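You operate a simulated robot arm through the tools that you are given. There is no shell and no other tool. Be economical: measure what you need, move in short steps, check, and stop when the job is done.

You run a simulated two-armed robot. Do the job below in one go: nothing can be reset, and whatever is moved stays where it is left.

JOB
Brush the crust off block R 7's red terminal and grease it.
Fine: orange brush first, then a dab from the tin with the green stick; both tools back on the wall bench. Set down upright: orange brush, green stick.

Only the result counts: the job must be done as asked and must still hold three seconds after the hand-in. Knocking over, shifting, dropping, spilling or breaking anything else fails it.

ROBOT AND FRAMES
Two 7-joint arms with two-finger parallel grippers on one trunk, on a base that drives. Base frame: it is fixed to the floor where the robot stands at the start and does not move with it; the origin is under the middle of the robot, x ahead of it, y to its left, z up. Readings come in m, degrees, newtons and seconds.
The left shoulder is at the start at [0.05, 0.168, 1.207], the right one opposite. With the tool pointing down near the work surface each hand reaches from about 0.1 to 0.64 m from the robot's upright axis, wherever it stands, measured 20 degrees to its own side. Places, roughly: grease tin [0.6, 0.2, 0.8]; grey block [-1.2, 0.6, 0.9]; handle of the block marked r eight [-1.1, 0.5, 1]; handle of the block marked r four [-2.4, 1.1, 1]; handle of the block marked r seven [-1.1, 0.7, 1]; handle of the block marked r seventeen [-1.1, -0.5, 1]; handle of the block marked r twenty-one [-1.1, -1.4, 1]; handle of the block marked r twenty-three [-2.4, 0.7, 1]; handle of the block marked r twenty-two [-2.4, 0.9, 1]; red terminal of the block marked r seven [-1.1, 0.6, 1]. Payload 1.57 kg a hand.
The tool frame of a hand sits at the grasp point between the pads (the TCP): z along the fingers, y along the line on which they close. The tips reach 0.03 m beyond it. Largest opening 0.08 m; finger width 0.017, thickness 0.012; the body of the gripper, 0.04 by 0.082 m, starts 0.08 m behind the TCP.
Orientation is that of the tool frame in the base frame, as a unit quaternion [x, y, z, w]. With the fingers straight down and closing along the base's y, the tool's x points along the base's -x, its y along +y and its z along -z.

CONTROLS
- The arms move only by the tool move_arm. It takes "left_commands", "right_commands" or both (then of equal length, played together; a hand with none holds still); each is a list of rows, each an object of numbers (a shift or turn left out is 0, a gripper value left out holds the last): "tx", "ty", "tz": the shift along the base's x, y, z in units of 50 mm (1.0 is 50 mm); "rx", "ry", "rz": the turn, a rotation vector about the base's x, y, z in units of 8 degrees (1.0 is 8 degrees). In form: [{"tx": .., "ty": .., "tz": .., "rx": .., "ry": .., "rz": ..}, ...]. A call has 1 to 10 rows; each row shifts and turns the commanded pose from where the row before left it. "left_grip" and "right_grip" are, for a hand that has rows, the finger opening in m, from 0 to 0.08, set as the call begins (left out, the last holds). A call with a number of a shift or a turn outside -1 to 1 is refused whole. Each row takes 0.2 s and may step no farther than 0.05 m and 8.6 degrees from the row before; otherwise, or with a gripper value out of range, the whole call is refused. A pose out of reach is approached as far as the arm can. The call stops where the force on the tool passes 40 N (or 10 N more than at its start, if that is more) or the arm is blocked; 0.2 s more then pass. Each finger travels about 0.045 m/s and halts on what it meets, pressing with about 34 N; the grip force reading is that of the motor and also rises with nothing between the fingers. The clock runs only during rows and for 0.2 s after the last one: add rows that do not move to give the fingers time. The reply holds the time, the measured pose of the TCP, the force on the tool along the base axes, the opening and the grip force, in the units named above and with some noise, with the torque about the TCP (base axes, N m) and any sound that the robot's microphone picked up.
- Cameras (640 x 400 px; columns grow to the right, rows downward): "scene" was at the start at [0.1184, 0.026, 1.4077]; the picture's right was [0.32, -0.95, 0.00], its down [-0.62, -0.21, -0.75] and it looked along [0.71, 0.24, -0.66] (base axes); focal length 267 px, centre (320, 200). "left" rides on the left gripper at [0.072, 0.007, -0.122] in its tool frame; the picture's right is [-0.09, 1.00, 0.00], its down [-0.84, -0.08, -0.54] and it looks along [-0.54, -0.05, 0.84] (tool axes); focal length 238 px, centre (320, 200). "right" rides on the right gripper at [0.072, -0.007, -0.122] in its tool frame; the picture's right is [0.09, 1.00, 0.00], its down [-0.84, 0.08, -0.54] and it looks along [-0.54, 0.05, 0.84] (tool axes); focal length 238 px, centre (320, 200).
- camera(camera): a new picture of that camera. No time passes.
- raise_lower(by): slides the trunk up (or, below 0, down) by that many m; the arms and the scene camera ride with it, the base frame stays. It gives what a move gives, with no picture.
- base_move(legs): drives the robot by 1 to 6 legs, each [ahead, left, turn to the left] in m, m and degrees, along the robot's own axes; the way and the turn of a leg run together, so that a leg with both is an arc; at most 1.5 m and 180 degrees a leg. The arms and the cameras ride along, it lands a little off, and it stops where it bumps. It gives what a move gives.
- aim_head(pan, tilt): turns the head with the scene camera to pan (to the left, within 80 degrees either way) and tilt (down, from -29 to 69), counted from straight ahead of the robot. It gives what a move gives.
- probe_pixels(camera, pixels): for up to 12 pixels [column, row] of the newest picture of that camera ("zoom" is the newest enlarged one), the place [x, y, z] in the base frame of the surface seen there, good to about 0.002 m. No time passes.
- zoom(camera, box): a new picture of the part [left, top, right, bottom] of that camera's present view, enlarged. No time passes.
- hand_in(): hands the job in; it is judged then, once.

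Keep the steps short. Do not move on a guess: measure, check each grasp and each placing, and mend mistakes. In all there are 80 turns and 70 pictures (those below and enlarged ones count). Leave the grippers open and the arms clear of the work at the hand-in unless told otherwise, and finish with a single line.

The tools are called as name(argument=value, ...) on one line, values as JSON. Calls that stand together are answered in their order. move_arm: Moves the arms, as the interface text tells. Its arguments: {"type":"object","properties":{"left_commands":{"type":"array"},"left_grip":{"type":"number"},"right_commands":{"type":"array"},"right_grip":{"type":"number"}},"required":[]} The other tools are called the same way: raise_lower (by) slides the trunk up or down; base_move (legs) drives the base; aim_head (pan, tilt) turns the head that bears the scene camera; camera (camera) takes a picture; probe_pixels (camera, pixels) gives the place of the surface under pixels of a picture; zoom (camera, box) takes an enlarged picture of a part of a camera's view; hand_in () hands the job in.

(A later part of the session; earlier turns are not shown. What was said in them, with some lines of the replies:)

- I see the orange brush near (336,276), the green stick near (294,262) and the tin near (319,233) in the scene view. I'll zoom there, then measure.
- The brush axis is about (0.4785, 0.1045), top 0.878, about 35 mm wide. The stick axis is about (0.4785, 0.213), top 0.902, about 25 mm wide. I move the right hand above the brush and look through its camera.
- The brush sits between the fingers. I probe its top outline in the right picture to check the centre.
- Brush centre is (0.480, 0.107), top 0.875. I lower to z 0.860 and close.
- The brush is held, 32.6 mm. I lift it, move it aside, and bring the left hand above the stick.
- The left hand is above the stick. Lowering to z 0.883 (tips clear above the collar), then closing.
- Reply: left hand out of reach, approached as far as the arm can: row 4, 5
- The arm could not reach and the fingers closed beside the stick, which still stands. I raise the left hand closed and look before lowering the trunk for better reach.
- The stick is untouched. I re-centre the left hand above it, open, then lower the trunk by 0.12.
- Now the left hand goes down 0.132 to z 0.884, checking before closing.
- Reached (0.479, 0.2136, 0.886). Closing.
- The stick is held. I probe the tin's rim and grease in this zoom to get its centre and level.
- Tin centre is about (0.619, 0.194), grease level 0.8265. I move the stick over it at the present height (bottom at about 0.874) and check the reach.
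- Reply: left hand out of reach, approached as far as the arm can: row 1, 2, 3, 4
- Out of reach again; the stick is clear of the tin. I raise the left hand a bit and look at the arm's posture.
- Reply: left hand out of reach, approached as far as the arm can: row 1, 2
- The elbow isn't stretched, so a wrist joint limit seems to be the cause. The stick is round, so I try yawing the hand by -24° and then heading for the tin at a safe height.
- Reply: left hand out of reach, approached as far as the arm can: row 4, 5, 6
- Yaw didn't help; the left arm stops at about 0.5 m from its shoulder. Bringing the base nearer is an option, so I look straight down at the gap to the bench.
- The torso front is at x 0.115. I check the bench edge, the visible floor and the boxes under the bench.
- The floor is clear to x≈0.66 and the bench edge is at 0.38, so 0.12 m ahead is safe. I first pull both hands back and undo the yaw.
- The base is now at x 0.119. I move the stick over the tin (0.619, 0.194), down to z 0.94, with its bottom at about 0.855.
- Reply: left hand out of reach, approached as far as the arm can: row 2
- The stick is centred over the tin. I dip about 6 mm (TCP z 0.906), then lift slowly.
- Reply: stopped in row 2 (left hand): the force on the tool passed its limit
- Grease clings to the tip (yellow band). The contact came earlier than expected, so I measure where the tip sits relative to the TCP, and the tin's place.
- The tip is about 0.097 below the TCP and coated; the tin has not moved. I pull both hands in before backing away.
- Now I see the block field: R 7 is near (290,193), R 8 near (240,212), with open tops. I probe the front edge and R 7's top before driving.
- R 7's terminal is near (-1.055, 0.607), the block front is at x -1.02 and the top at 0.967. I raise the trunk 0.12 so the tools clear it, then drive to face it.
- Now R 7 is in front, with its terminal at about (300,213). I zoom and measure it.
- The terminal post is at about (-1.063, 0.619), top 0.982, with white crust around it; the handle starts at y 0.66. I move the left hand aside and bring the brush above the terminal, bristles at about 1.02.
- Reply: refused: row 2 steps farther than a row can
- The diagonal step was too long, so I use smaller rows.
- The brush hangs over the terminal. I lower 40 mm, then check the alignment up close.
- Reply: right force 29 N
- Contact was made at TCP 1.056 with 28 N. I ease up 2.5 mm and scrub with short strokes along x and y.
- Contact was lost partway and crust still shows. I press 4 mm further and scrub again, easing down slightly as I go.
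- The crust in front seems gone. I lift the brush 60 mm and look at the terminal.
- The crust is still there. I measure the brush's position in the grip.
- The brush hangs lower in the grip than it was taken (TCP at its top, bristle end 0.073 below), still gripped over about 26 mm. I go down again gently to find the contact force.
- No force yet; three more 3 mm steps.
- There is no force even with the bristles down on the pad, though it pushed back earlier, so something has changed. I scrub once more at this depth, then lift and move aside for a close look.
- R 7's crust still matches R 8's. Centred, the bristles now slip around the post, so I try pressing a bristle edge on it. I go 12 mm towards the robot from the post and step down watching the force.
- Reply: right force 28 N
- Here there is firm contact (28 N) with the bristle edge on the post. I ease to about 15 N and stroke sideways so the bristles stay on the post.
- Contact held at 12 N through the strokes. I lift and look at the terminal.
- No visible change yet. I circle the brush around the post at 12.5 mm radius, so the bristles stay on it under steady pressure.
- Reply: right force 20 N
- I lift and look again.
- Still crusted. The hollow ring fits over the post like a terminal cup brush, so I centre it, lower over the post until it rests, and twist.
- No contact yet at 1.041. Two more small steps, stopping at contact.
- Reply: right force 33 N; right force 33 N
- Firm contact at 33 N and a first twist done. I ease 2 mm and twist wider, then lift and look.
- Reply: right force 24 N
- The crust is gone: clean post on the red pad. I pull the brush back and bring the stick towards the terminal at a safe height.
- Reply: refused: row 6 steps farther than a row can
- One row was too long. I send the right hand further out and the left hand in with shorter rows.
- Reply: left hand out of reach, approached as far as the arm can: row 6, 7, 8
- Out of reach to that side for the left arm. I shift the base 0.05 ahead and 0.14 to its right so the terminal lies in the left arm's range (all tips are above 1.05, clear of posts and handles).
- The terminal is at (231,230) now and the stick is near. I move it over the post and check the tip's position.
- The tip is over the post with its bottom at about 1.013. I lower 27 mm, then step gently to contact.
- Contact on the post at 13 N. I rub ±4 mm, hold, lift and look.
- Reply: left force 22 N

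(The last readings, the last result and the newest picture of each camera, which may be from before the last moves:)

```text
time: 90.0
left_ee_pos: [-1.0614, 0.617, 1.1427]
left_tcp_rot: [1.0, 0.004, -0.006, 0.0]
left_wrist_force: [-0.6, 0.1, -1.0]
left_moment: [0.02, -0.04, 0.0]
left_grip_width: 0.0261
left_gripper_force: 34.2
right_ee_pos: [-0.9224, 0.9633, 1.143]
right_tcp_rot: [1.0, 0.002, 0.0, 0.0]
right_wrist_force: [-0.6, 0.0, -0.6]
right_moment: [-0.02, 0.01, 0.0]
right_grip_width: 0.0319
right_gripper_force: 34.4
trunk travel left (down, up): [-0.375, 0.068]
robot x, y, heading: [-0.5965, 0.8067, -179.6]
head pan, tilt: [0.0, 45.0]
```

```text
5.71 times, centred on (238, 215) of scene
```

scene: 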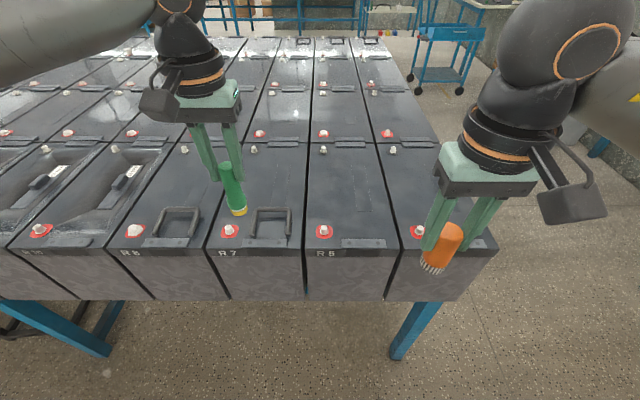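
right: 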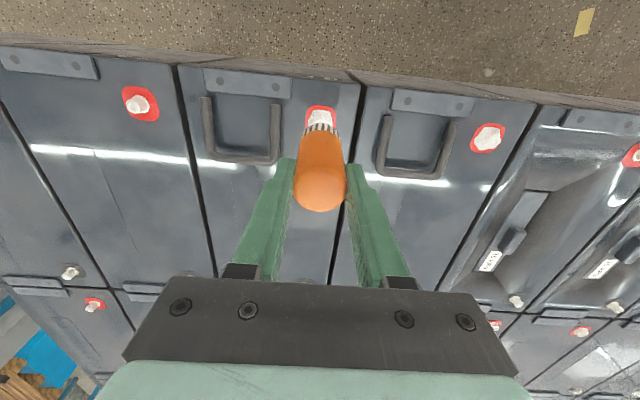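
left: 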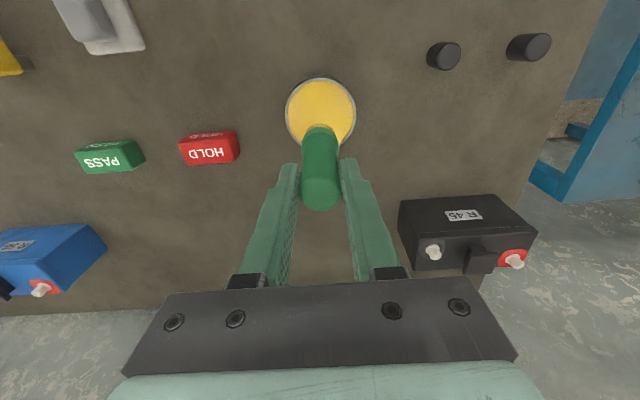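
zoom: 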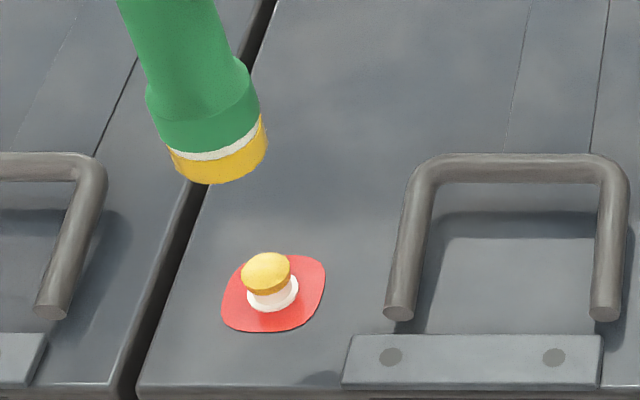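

The terminal is greased. I pull the left hand back, then back off and drive home: turn towards -y, drive, turn to the bench.

move_arm(left_commands=[{"tx": 0.9, "tz": 0.3}, {"tx": 0.9}, {"tx": 0.7}, {}])

base_move(legs=[[-0.3, 0, 0], [0, 0, 90], [0.8, 0, 0], [0, 0, 90]])

aim_head(pan=10, tilt=45)

camera(camera="scene")

```text
time: 91.0
left_ee_pos: [-0.9369, 0.6176, 1.1579]
left_tcp_rot: [1.0, 0.004, -0.006, -0.001]
left_wrist_force: [-0.2, 0.2, -0.6]
left_moment: [-0.01, -0.03, 0.01]
left_grip_width: 0.0261
left_gripper_force: 33.9
right_ee_pos: [-0.9224, 0.9634, 1.1417]
right_tcp_rot: [1.0, 0.003, 0.0, 0.001]
right_wrist_force: [-0.2, 0.0, 0.0]
right_moment: [0.01, 0.0, -0.02]
right_grip_width: 0.032
right_gripper_force: 33.6
trunk travel left (down, up): [-0.375, 0.068]
robot x, y, heading: [-0.5969, 0.8068, -179.8]
head pan, tilt: [0.0, 45.0]
```

```text
time: 104.5
left_ee_pos: [0.0445, 0.1923, 1.157]
left_tcp_rot: [0.002, 1.0, 0.0, 0.006]
left_wrist_force: [-0.3, -0.8, -0.6]
left_moment: [0.01, -0.02, 0.01]
left_grip_width: 0.0262
left_gripper_force: 33.5
right_ee_pos: [0.0267, -0.1531, 1.1416]
right_tcp_rot: [0.004, 1.0, 0.0, 0.0]
right_wrist_force: [-0.4, -0.4, -0.6]
right_moment: [-0.02, 0.03, 0.02]
right_grip_width: 0.0319
right_gripper_force: 34.5
trunk travel left (down, up): [-0.375, 0.068]
robot x, y, heading: [-0.2976, 0.0085, -0.6]
head pan, tilt: [0.0, 45.0]
```

```text
time: 105.2
left_ee_pos: [0.0453, 0.1907, 1.1572]
left_tcp_rot: [0.003, 1.0, -0.001, 0.006]
left_wrist_force: [0.9, 0.9, -0.6]
left_moment: [0.01, 0.01, -0.05]
left_grip_width: 0.0261
left_gripper_force: 33.9
right_ee_pos: [0.0259, -0.1528, 1.1417]
right_tcp_rot: [0.004, 1.0, 0.0, 0.0]
right_wrist_force: [0.0, -0.6, -1.8]
right_moment: [0.02, 0.01, -0.02]
right_grip_width: 0.0319
right_gripper_force: 34.0
trunk travel left (down, up): [-0.375, 0.068]
robot x, y, heading: [-0.3002, 0.0092, -0.4]
head pan, tilt: [10.0, 45.0]
```

```text
23 pictures are left
```

scene: 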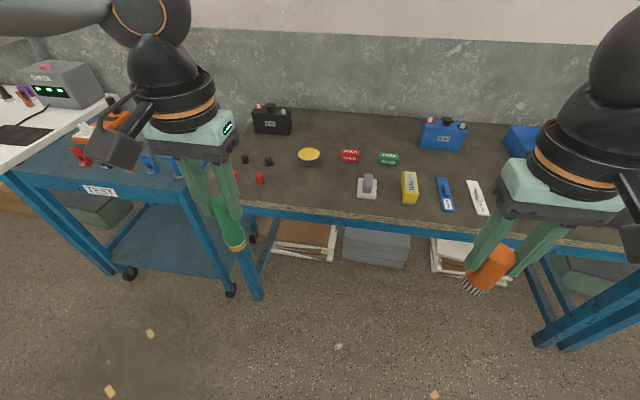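

Bench ahead. I drive 0.40 m ahead and lower the trunk 0.12.

base_move(legs=[[0.4, 0, 0.4]])

raise_lower(by=-0.12)

aim_head(pan=15, tilt=50)

camera(camera="scene")

```text
time: 107.7
left_ee_pos: [0.4428, 0.1906, 1.1567]
left_tcp_rot: [0.001, 1.0, -0.001, 0.006]
left_wrist_force: [0.3, 0.1, -1.0]
left_moment: [0.0, -0.01, -0.03]
left_grip_width: 0.0261
left_gripper_force: 33.8
right_ee_pos: [0.4282, -0.1524, 1.1424]
right_tcp_rot: [0.001, 1.0, 0.001, 0.0]
right_wrist_force: [0.7, -0.1, -1.2]
right_moment: [-0.02, -0.01, -0.02]
right_grip_width: 0.032
right_gripper_force: 34.1
trunk travel left (down, up): [-0.375, 0.068]
robot x, y, heading: [0.1044, 0.0051, -0.4]
head pan, tilt: [10.0, 45.0]
```

```text
time: 109.2
left_ee_pos: [0.4425, 0.1906, 1.0371]
left_tcp_rot: [0.0, 1.0, -0.001, 0.006]
left_wrist_force: [-0.1, 0.0, -0.2]
left_moment: [-0.02, 0.02, -0.01]
left_grip_width: 0.0262
left_gripper_force: 34.0
right_ee_pos: [0.4262, -0.1542, 1.022]
right_tcp_rot: [0.001, 1.0, 0.0, 0.0]
right_wrist_force: [-0.3, 0.1, -0.6]
right_moment: [0.04, 0.0, -0.01]
right_grip_width: 0.032
right_gripper_force: 34.1
trunk travel left (down, up): [-0.255, 0.188]
robot x, y, heading: [0.1014, 0.0057, -0.0]
head pan, tilt: [10.0, 45.0]
```

```text
time: 109.9
left_ee_pos: [0.4427, 0.1913, 1.0372]
left_tcp_rot: [-0.001, 1.0, -0.001, 0.006]
left_wrist_force: [0.3, -0.3, -0.9]
left_moment: [-0.01, -0.01, 0.0]
left_grip_width: 0.0263
left_gripper_force: 33.7
right_ee_pos: [0.4268, -0.1532, 1.022]
right_tcp_rot: [0.001, 1.0, 0.0, -0.001]
right_wrist_force: [0.5, -0.2, -0.8]
right_moment: [0.03, 0.02, 0.02]
right_grip_width: 0.0318
right_gripper_force: 34.4
trunk travel left (down, up): [-0.255, 0.188]
robot x, y, heading: [0.1023, 0.0051, -0.0]
head pan, tilt: [15.0, 50.0]
```

```text
22 pictures are left
```

scene: 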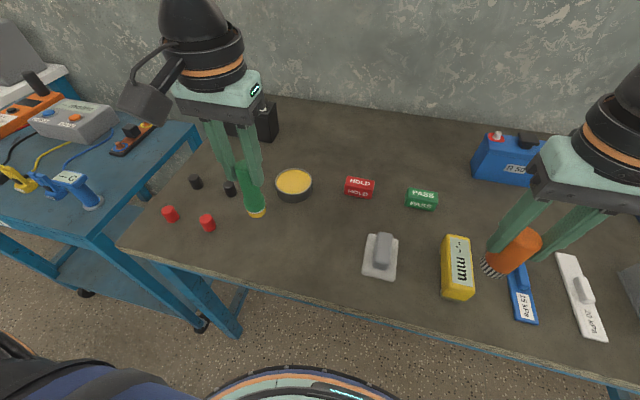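

I move the left hand to (0.48, 0.213) and down to about z 0.93, then measure the tip.

move_arm(left_commands=[{"tx": 0.74, "ty": 0.43}, {"tz": -0.9}, {"tz": -0.9}, {"tz": -0.3}, {}])

zoom(camera="scene", box=[190, 180, 318, 260])

```text
time: 111.1
left_ee_pos: [0.4805, 0.2126, 0.9316]
left_tcp_rot: [-0.001, 1.0, -0.001, 0.006]
left_wrist_force: [0.8, -0.2, -1.1]
left_moment: [0.04, 0.01, 0.02]
left_grip_width: 0.026
left_gripper_force: 34.3
right_ee_pos: [0.4262, -0.1533, 1.0218]
right_tcp_rot: [0.001, 1.0, 0.0, 0.0]
right_wrist_force: [0.5, 0.2, -0.3]
right_moment: [0.01, -0.03, -0.02]
right_grip_width: 0.0321
right_gripper_force: 33.8
trunk travel left (down, up): [-0.255, 0.188]
robot x, y, heading: [0.1026, 0.007, 0.1]
head pan, tilt: [15.0, 50.0]
```

```text
5.00 times, centred on (254, 220) of scene
```

zoom: 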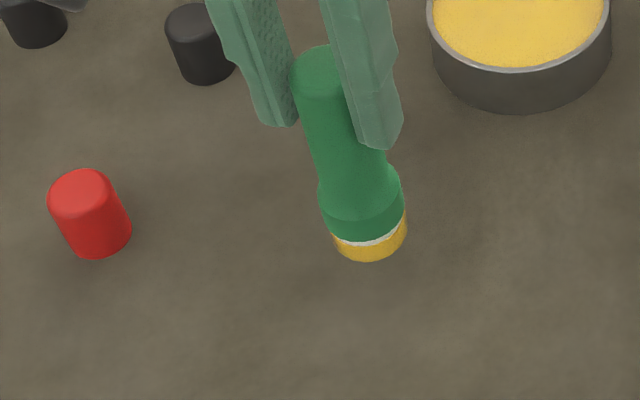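

probe_pixels(camera="zoom", pixels=[[370, 257], [370, 248], [340, 245], [400, 235], [355, 190], [335, 130], [322, 60], [370, 290]])

```text
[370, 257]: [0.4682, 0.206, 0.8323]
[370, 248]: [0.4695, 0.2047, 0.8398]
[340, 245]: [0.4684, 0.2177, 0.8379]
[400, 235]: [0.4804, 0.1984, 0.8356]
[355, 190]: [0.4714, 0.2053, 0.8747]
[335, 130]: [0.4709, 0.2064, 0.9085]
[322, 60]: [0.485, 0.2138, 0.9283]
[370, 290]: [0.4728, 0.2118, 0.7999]
```

Tip bottom is about 0.831 and the stick is upright. I lower 28 mm, then 2 mm steps to touch down.

move_arm(left_commands=[{"tz": -0.3}, {"tz": -0.24}, {}])

move_arm(left_commands=[{"tz": -0.04}, {}])

move_arm(left_commands=[{"tz": -0.04}, {}])

```text
time: 111.9
left_ee_pos: [0.4797, 0.2122, 0.9054]
left_tcp_rot: [0.0, 1.0, 0.001, 0.006]
left_wrist_force: [-0.4, 0.1, -1.2]
left_moment: [0.0, 0.0, 0.01]
left_grip_width: 0.0263
left_gripper_force: 34.1
right_ee_pos: [0.4264, -0.1535, 1.0213]
right_tcp_rot: [0.001, 1.0, 0.0, 0.0]
right_wrist_force: [-0.4, 0.3, -1.3]
right_moment: [-0.03, 0.0, -0.01]
right_grip_width: 0.032
right_gripper_force: 34.1
trunk travel left (down, up): [-0.255, 0.188]
robot x, y, heading: [0.1068, 0.007, -0.2]
head pan, tilt: [15.0, 50.0]
```

```text
time: 112.5
left_ee_pos: [0.4802, 0.2128, 0.9034]
left_tcp_rot: [0.0, 1.0, -0.001, 0.007]
left_wrist_force: [0.3, -0.5, -1.1]
left_moment: [0.01, 0.02, -0.01]
left_grip_width: 0.0262
left_gripper_force: 34.2
right_ee_pos: [0.4268, -0.1523, 1.0231]
right_tcp_rot: [0.001, 1.0, -0.001, 0.0]
right_wrist_force: [0.9, 0.0, -0.9]
right_moment: [0.01, -0.01, 0.0]
right_grip_width: 0.032
right_gripper_force: 33.5
trunk travel left (down, up): [-0.255, 0.188]
robot x, y, heading: [0.1025, 0.0044, -0.0]
head pan, tilt: [15.0, 50.0]
```

```text
time: 113.1
left_ee_pos: [0.4793, 0.2117, 0.9022]
left_tcp_rot: [0.0, 1.0, -0.001, 0.008]
left_wrist_force: [-1.3, 2.0, 13.1]
left_moment: [0.13, 0.15, -0.02]
left_grip_width: 0.0264
left_gripper_force: 34.3
right_ee_pos: [0.4266, -0.1526, 1.0219]
right_tcp_rot: [0.001, 1.0, 0.001, 0.002]
right_wrist_force: [-0.7, 0.2, -0.8]
right_moment: [-0.02, -0.02, -0.02]
right_grip_width: 0.0318
right_gripper_force: 34.8
trunk travel left (down, up): [-0.255, 0.188]
robot x, y, heading: [0.1042, 0.0064, 0.0]
head pan, tilt: [15.0, 50.0]
```

Touchdown at 13 N. I ease 1 mm and open slowly to 0.045.

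move_arm(left_commands=[{"tz": 0.02}, {}, {}, {}], left_grip=0.048)

zoom(camera="scene", box=[190, 180, 318, 260])

```text
time: 114.1
left_ee_pos: [0.4773, 0.2122, 0.9025]
left_tcp_rot: [0.0, 1.0, -0.001, 0.007]
left_wrist_force: [0.2, -0.6, 0.4]
left_moment: [0.0, 0.0, -0.03]
left_grip_width: 0.0482
left_gripper_force: 0.0
right_ee_pos: [0.4264, -0.1524, 1.0222]
right_tcp_rot: [0.002, 1.0, 0.0, 0.0]
right_wrist_force: [0.3, 0.4, -1.7]
right_moment: [0.05, 0.03, -0.04]
right_grip_width: 0.0318
right_gripper_force: 33.5
trunk travel left (down, up): [-0.255, 0.188]
robot x, y, heading: [0.1037, 0.0044, -0.0]
head pan, tilt: [15.0, 50.0]
```

```text
5.00 times, centred on (254, 220) of scene
```

zoom: 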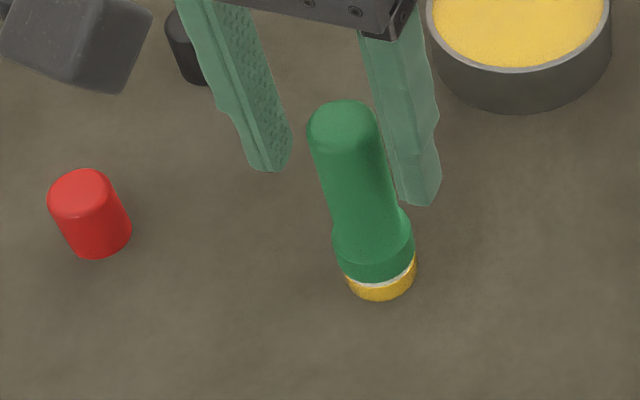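

The stick stands. I raise the left hand clear and away, then bring the brush over its old spot (0.48, 0.107).

move_arm(left_commands=[{"tz": 0.8}, {"tz": 1}, {"tz": 1}, {"tz": 0.8}, {"ty": 0.9}, {"ty": 0.9}, {"ty": 0.9}, {}])

move_arm(right_commands=[{"ty": 0.9, "tx": 0.2}, {"ty": 0.9, "tx": 0.2}, {"ty": 0.9, "tx": 0.2}, {"ty": 0.9, "tx": 0.2}, {"ty": 0.8, "tx": 0.2}, {"ty": 0.8, "tx": 0.07}, {"tz": -0.9}, {"tz": -0.9}, {"tz": -0.5}, {}])

camera(camera="scene")

```text
time: 115.9
left_ee_pos: [0.4786, 0.3492, 1.0839]
left_tcp_rot: [0.0, 1.0, 0.0, 0.007]
left_wrist_force: [-0.4, -0.6, 0.2]
left_moment: [0.0, 0.03, 0.01]
left_grip_width: 0.048
left_gripper_force: 0.0
right_ee_pos: [0.4257, -0.1547, 1.0222]
right_tcp_rot: [0.0, 1.0, 0.0, 0.0]
right_wrist_force: [-0.1, 0.0, -1.1]
right_moment: [0.03, 0.0, 0.03]
right_grip_width: 0.0319
right_gripper_force: 34.2
trunk travel left (down, up): [-0.255, 0.188]
robot x, y, heading: [0.1033, 0.0067, -0.1]
head pan, tilt: [15.0, 50.0]
```

```text
time: 118.1
left_ee_pos: [0.4799, 0.3488, 1.0838]
left_tcp_rot: [0.0, 1.0, -0.001, 0.005]
left_wrist_force: [-0.3, -0.7, 0.7]
left_moment: [0.01, -0.01, -0.01]
left_grip_width: 0.0481
left_gripper_force: 0.1
right_ee_pos: [0.4804, 0.1077, 0.9063]
right_tcp_rot: [0.0, 1.0, 0.0, 0.0]
right_wrist_force: [-0.8, -0.2, -0.2]
right_moment: [0.02, 0.0, -0.01]
right_grip_width: 0.0319
right_gripper_force: 34.1
trunk travel left (down, up): [-0.255, 0.188]
robot x, y, heading: [0.1002, 0.0031, -0.4]
head pan, tilt: [15.0, 50.0]
```

```text
19 pictures are left
```

scene: 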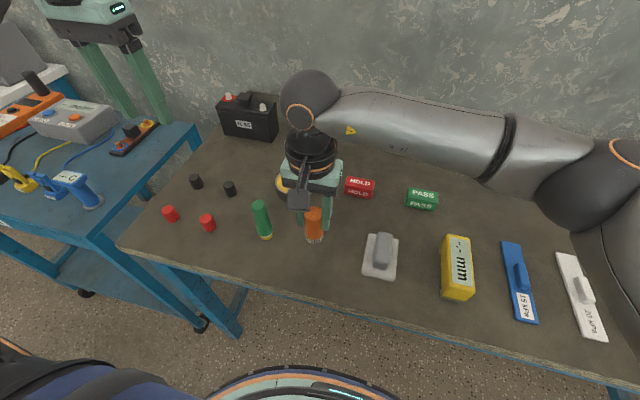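

The stick stands upright at (262,220). The brush hangs over its place. I measure its bottom and tilt.

zoom(camera="scene", box=[258, 190, 370, 260])

probe_pixels(camera="scene", pixels=[[314, 241], [314, 237], [314, 230], [314, 220], [313, 210], [307, 232], [321, 232]])

```text
5.71 times, centred on (314, 225) of scene
```

zoom: 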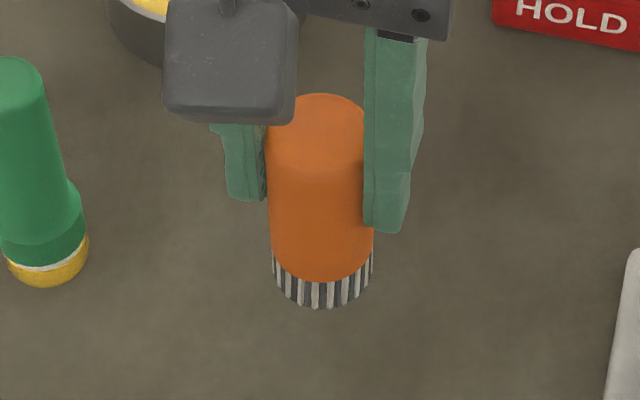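

```text
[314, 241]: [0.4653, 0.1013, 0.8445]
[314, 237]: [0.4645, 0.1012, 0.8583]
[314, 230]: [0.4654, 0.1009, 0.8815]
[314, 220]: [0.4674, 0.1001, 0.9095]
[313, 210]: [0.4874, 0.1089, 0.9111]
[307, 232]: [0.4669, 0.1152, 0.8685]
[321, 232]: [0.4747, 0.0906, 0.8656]
```

It's upright, with its bottom at about 0.84. I lower 34 mm, then small steps to touch.

move_arm(right_commands=[{"tz": -0.4}, {"tz": -0.24}, {}])

move_arm(right_commands=[{"tz": -0.04}, {}])

move_arm(right_commands=[{"tz": -0.04}, {}])

```text
time: 118.9
left_ee_pos: [0.4797, 0.3483, 1.0834]
left_tcp_rot: [0.0, 1.0, -0.002, 0.007]
left_wrist_force: [-0.6, -0.6, -0.2]
left_moment: [0.0, -0.02, -0.02]
left_grip_width: 0.048
left_gripper_force: 0.0
right_ee_pos: [0.48, 0.1066, 0.8747]
right_tcp_rot: [0.001, 1.0, -0.001, 0.001]
right_wrist_force: [1.0, -0.6, -0.7]
right_moment: [0.02, -0.02, 0.02]
right_grip_width: 0.0317
right_gripper_force: 34.1
trunk travel left (down, up): [-0.255, 0.188]
robot x, y, heading: [0.1016, 0.0075, -0.2]
head pan, tilt: [15.0, 50.0]
```

```text
time: 119.5
left_ee_pos: [0.4795, 0.3491, 1.0833]
left_tcp_rot: [0.0, 1.0, -0.001, 0.006]
left_wrist_force: [0.8, 0.0, 0.4]
left_moment: [-0.01, 0.04, 0.04]
left_grip_width: 0.048
left_gripper_force: 0.1
right_ee_pos: [0.4801, 0.1063, 0.8737]
right_tcp_rot: [0.002, 1.0, 0.0, 0.0]
right_wrist_force: [0.3, -0.1, 0.2]
right_moment: [-0.01, 0.02, 0.02]
right_grip_width: 0.032
right_gripper_force: 33.8
trunk travel left (down, up): [-0.255, 0.188]
robot x, y, heading: [0.1039, 0.008, -0.3]
head pan, tilt: [15.0, 50.0]
```

```text
time: 120.1
left_ee_pos: [0.4798, 0.3479, 1.0828]
left_tcp_rot: [-0.001, 1.0, 0.0, 0.006]
left_wrist_force: [-0.2, -0.2, 0.2]
left_moment: [0.02, 0.0, 0.01]
left_grip_width: 0.0482
left_gripper_force: 0.0
right_ee_pos: [0.4803, 0.1067, 0.8716]
right_tcp_rot: [0.001, 1.0, 0.001, 0.0]
right_wrist_force: [-0.1, 0.6, 2.8]
right_moment: [-0.03, -0.08, -0.01]
right_grip_width: 0.0317
right_gripper_force: 34.0
trunk travel left (down, up): [-0.255, 0.188]
robot x, y, heading: [0.1034, 0.0069, -0.3]
head pan, tilt: [15.0, 50.0]
```

Light touchdown at 2.8 N. I open to 0.055, wait, then rise straight up.

move_arm(right_commands=[{}, {}, {}, {}], right_grip=0.055)

move_arm(right_commands=[{"tz": 0.8}, {"tz": 1}, {"tz": 1}, {"tz": 0.6}, {"ty": -0.9}, {"ty": -0.9}, {"ty": -0.9}, {"ty": -0.5}, {}, {}], right_grip=0.055)

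camera(camera="scene")

zoom(camera="scene", box=[220, 160, 380, 260])

```text
time: 121.1
left_ee_pos: [0.4801, 0.3477, 1.0845]
left_tcp_rot: [0.001, 1.0, -0.001, 0.006]
left_wrist_force: [-0.6, -0.1, 0.5]
left_moment: [0.01, -0.02, 0.0]
left_grip_width: 0.048
left_gripper_force: 0.1
right_ee_pos: [0.4815, 0.106, 0.8709]
right_tcp_rot: [0.001, 1.0, -0.001, 0.0]
right_wrist_force: [-0.1, 0.4, -0.1]
right_moment: [0.05, -0.02, -0.04]
right_grip_width: 0.0547
right_gripper_force: 0.0
trunk travel left (down, up): [-0.255, 0.188]
robot x, y, heading: [0.1058, 0.006, -0.1]
head pan, tilt: [15.0, 50.0]
```

```text
time: 123.3
left_ee_pos: [0.4795, 0.3485, 1.0833]
left_tcp_rot: [0.0, 1.0, -0.001, 0.006]
left_wrist_force: [-0.2, 0.2, 0.7]
left_moment: [0.02, 0.03, -0.01]
left_grip_width: 0.0479
left_gripper_force: 0.1
right_ee_pos: [0.4802, -0.0539, 1.0407]
right_tcp_rot: [0.001, 1.0, 0.0, 0.0]
right_wrist_force: [1.3, 0.1, 0.8]
right_moment: [-0.02, -0.04, -0.01]
right_grip_width: 0.0551
right_gripper_force: 0.0
trunk travel left (down, up): [-0.255, 0.188]
robot x, y, heading: [0.1006, 0.0031, -0.0]
head pan, tilt: [15.0, 50.0]
```

```text
17 pictures are left
```

scene: 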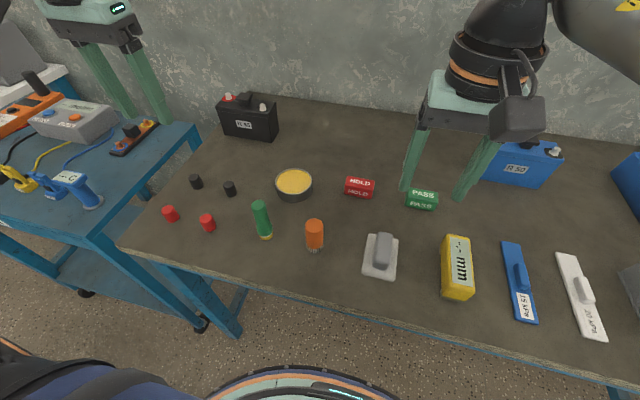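

```text
4.00 times, centred on (300, 210) of scene
```

zoom: 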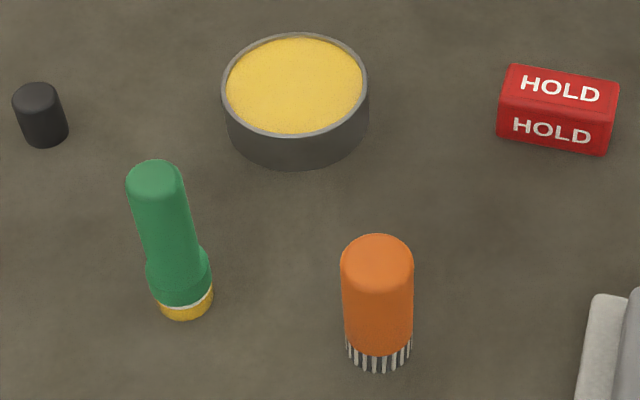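

Both tools stand upright on the wall bench, the terminal is clean and greased, and everything else is in place. I open both grippers fully, then hand in.

move_arm(left_commands=[{}, {}, {}], left_grip=0.08, right_commands=[{"tz": 0.5}, {}, {}], right_grip=0.08)

hand_in()

```text
time: 124.1
left_ee_pos: [0.4796, 0.3478, 1.0836]
left_tcp_rot: [0.0, 1.0, 0.0, 0.005]
left_wrist_force: [0.5, -0.6, -0.1]
left_moment: [0.02, -0.02, 0.0]
left_grip_width: 0.0796
left_gripper_force: 0.2
right_ee_pos: [0.48, -0.0529, 1.0668]
right_tcp_rot: [0.001, 1.0, 0.0, 0.0]
right_wrist_force: [-0.5, 0.5, 1.0]
right_moment: [-0.03, -0.03, -0.02]
right_grip_width: 0.0801
right_gripper_force: 0.2
trunk travel left (down, up): [-0.255, 0.188]
robot x, y, heading: [0.1026, 0.0047, 0.0]
head pan, tilt: [15.0, 50.0]
```

```text
The job is handed in.
```

Block R 7's red terminal is brushed clean and greased, and the orange brush and green stick stand upright back on the wall bench.
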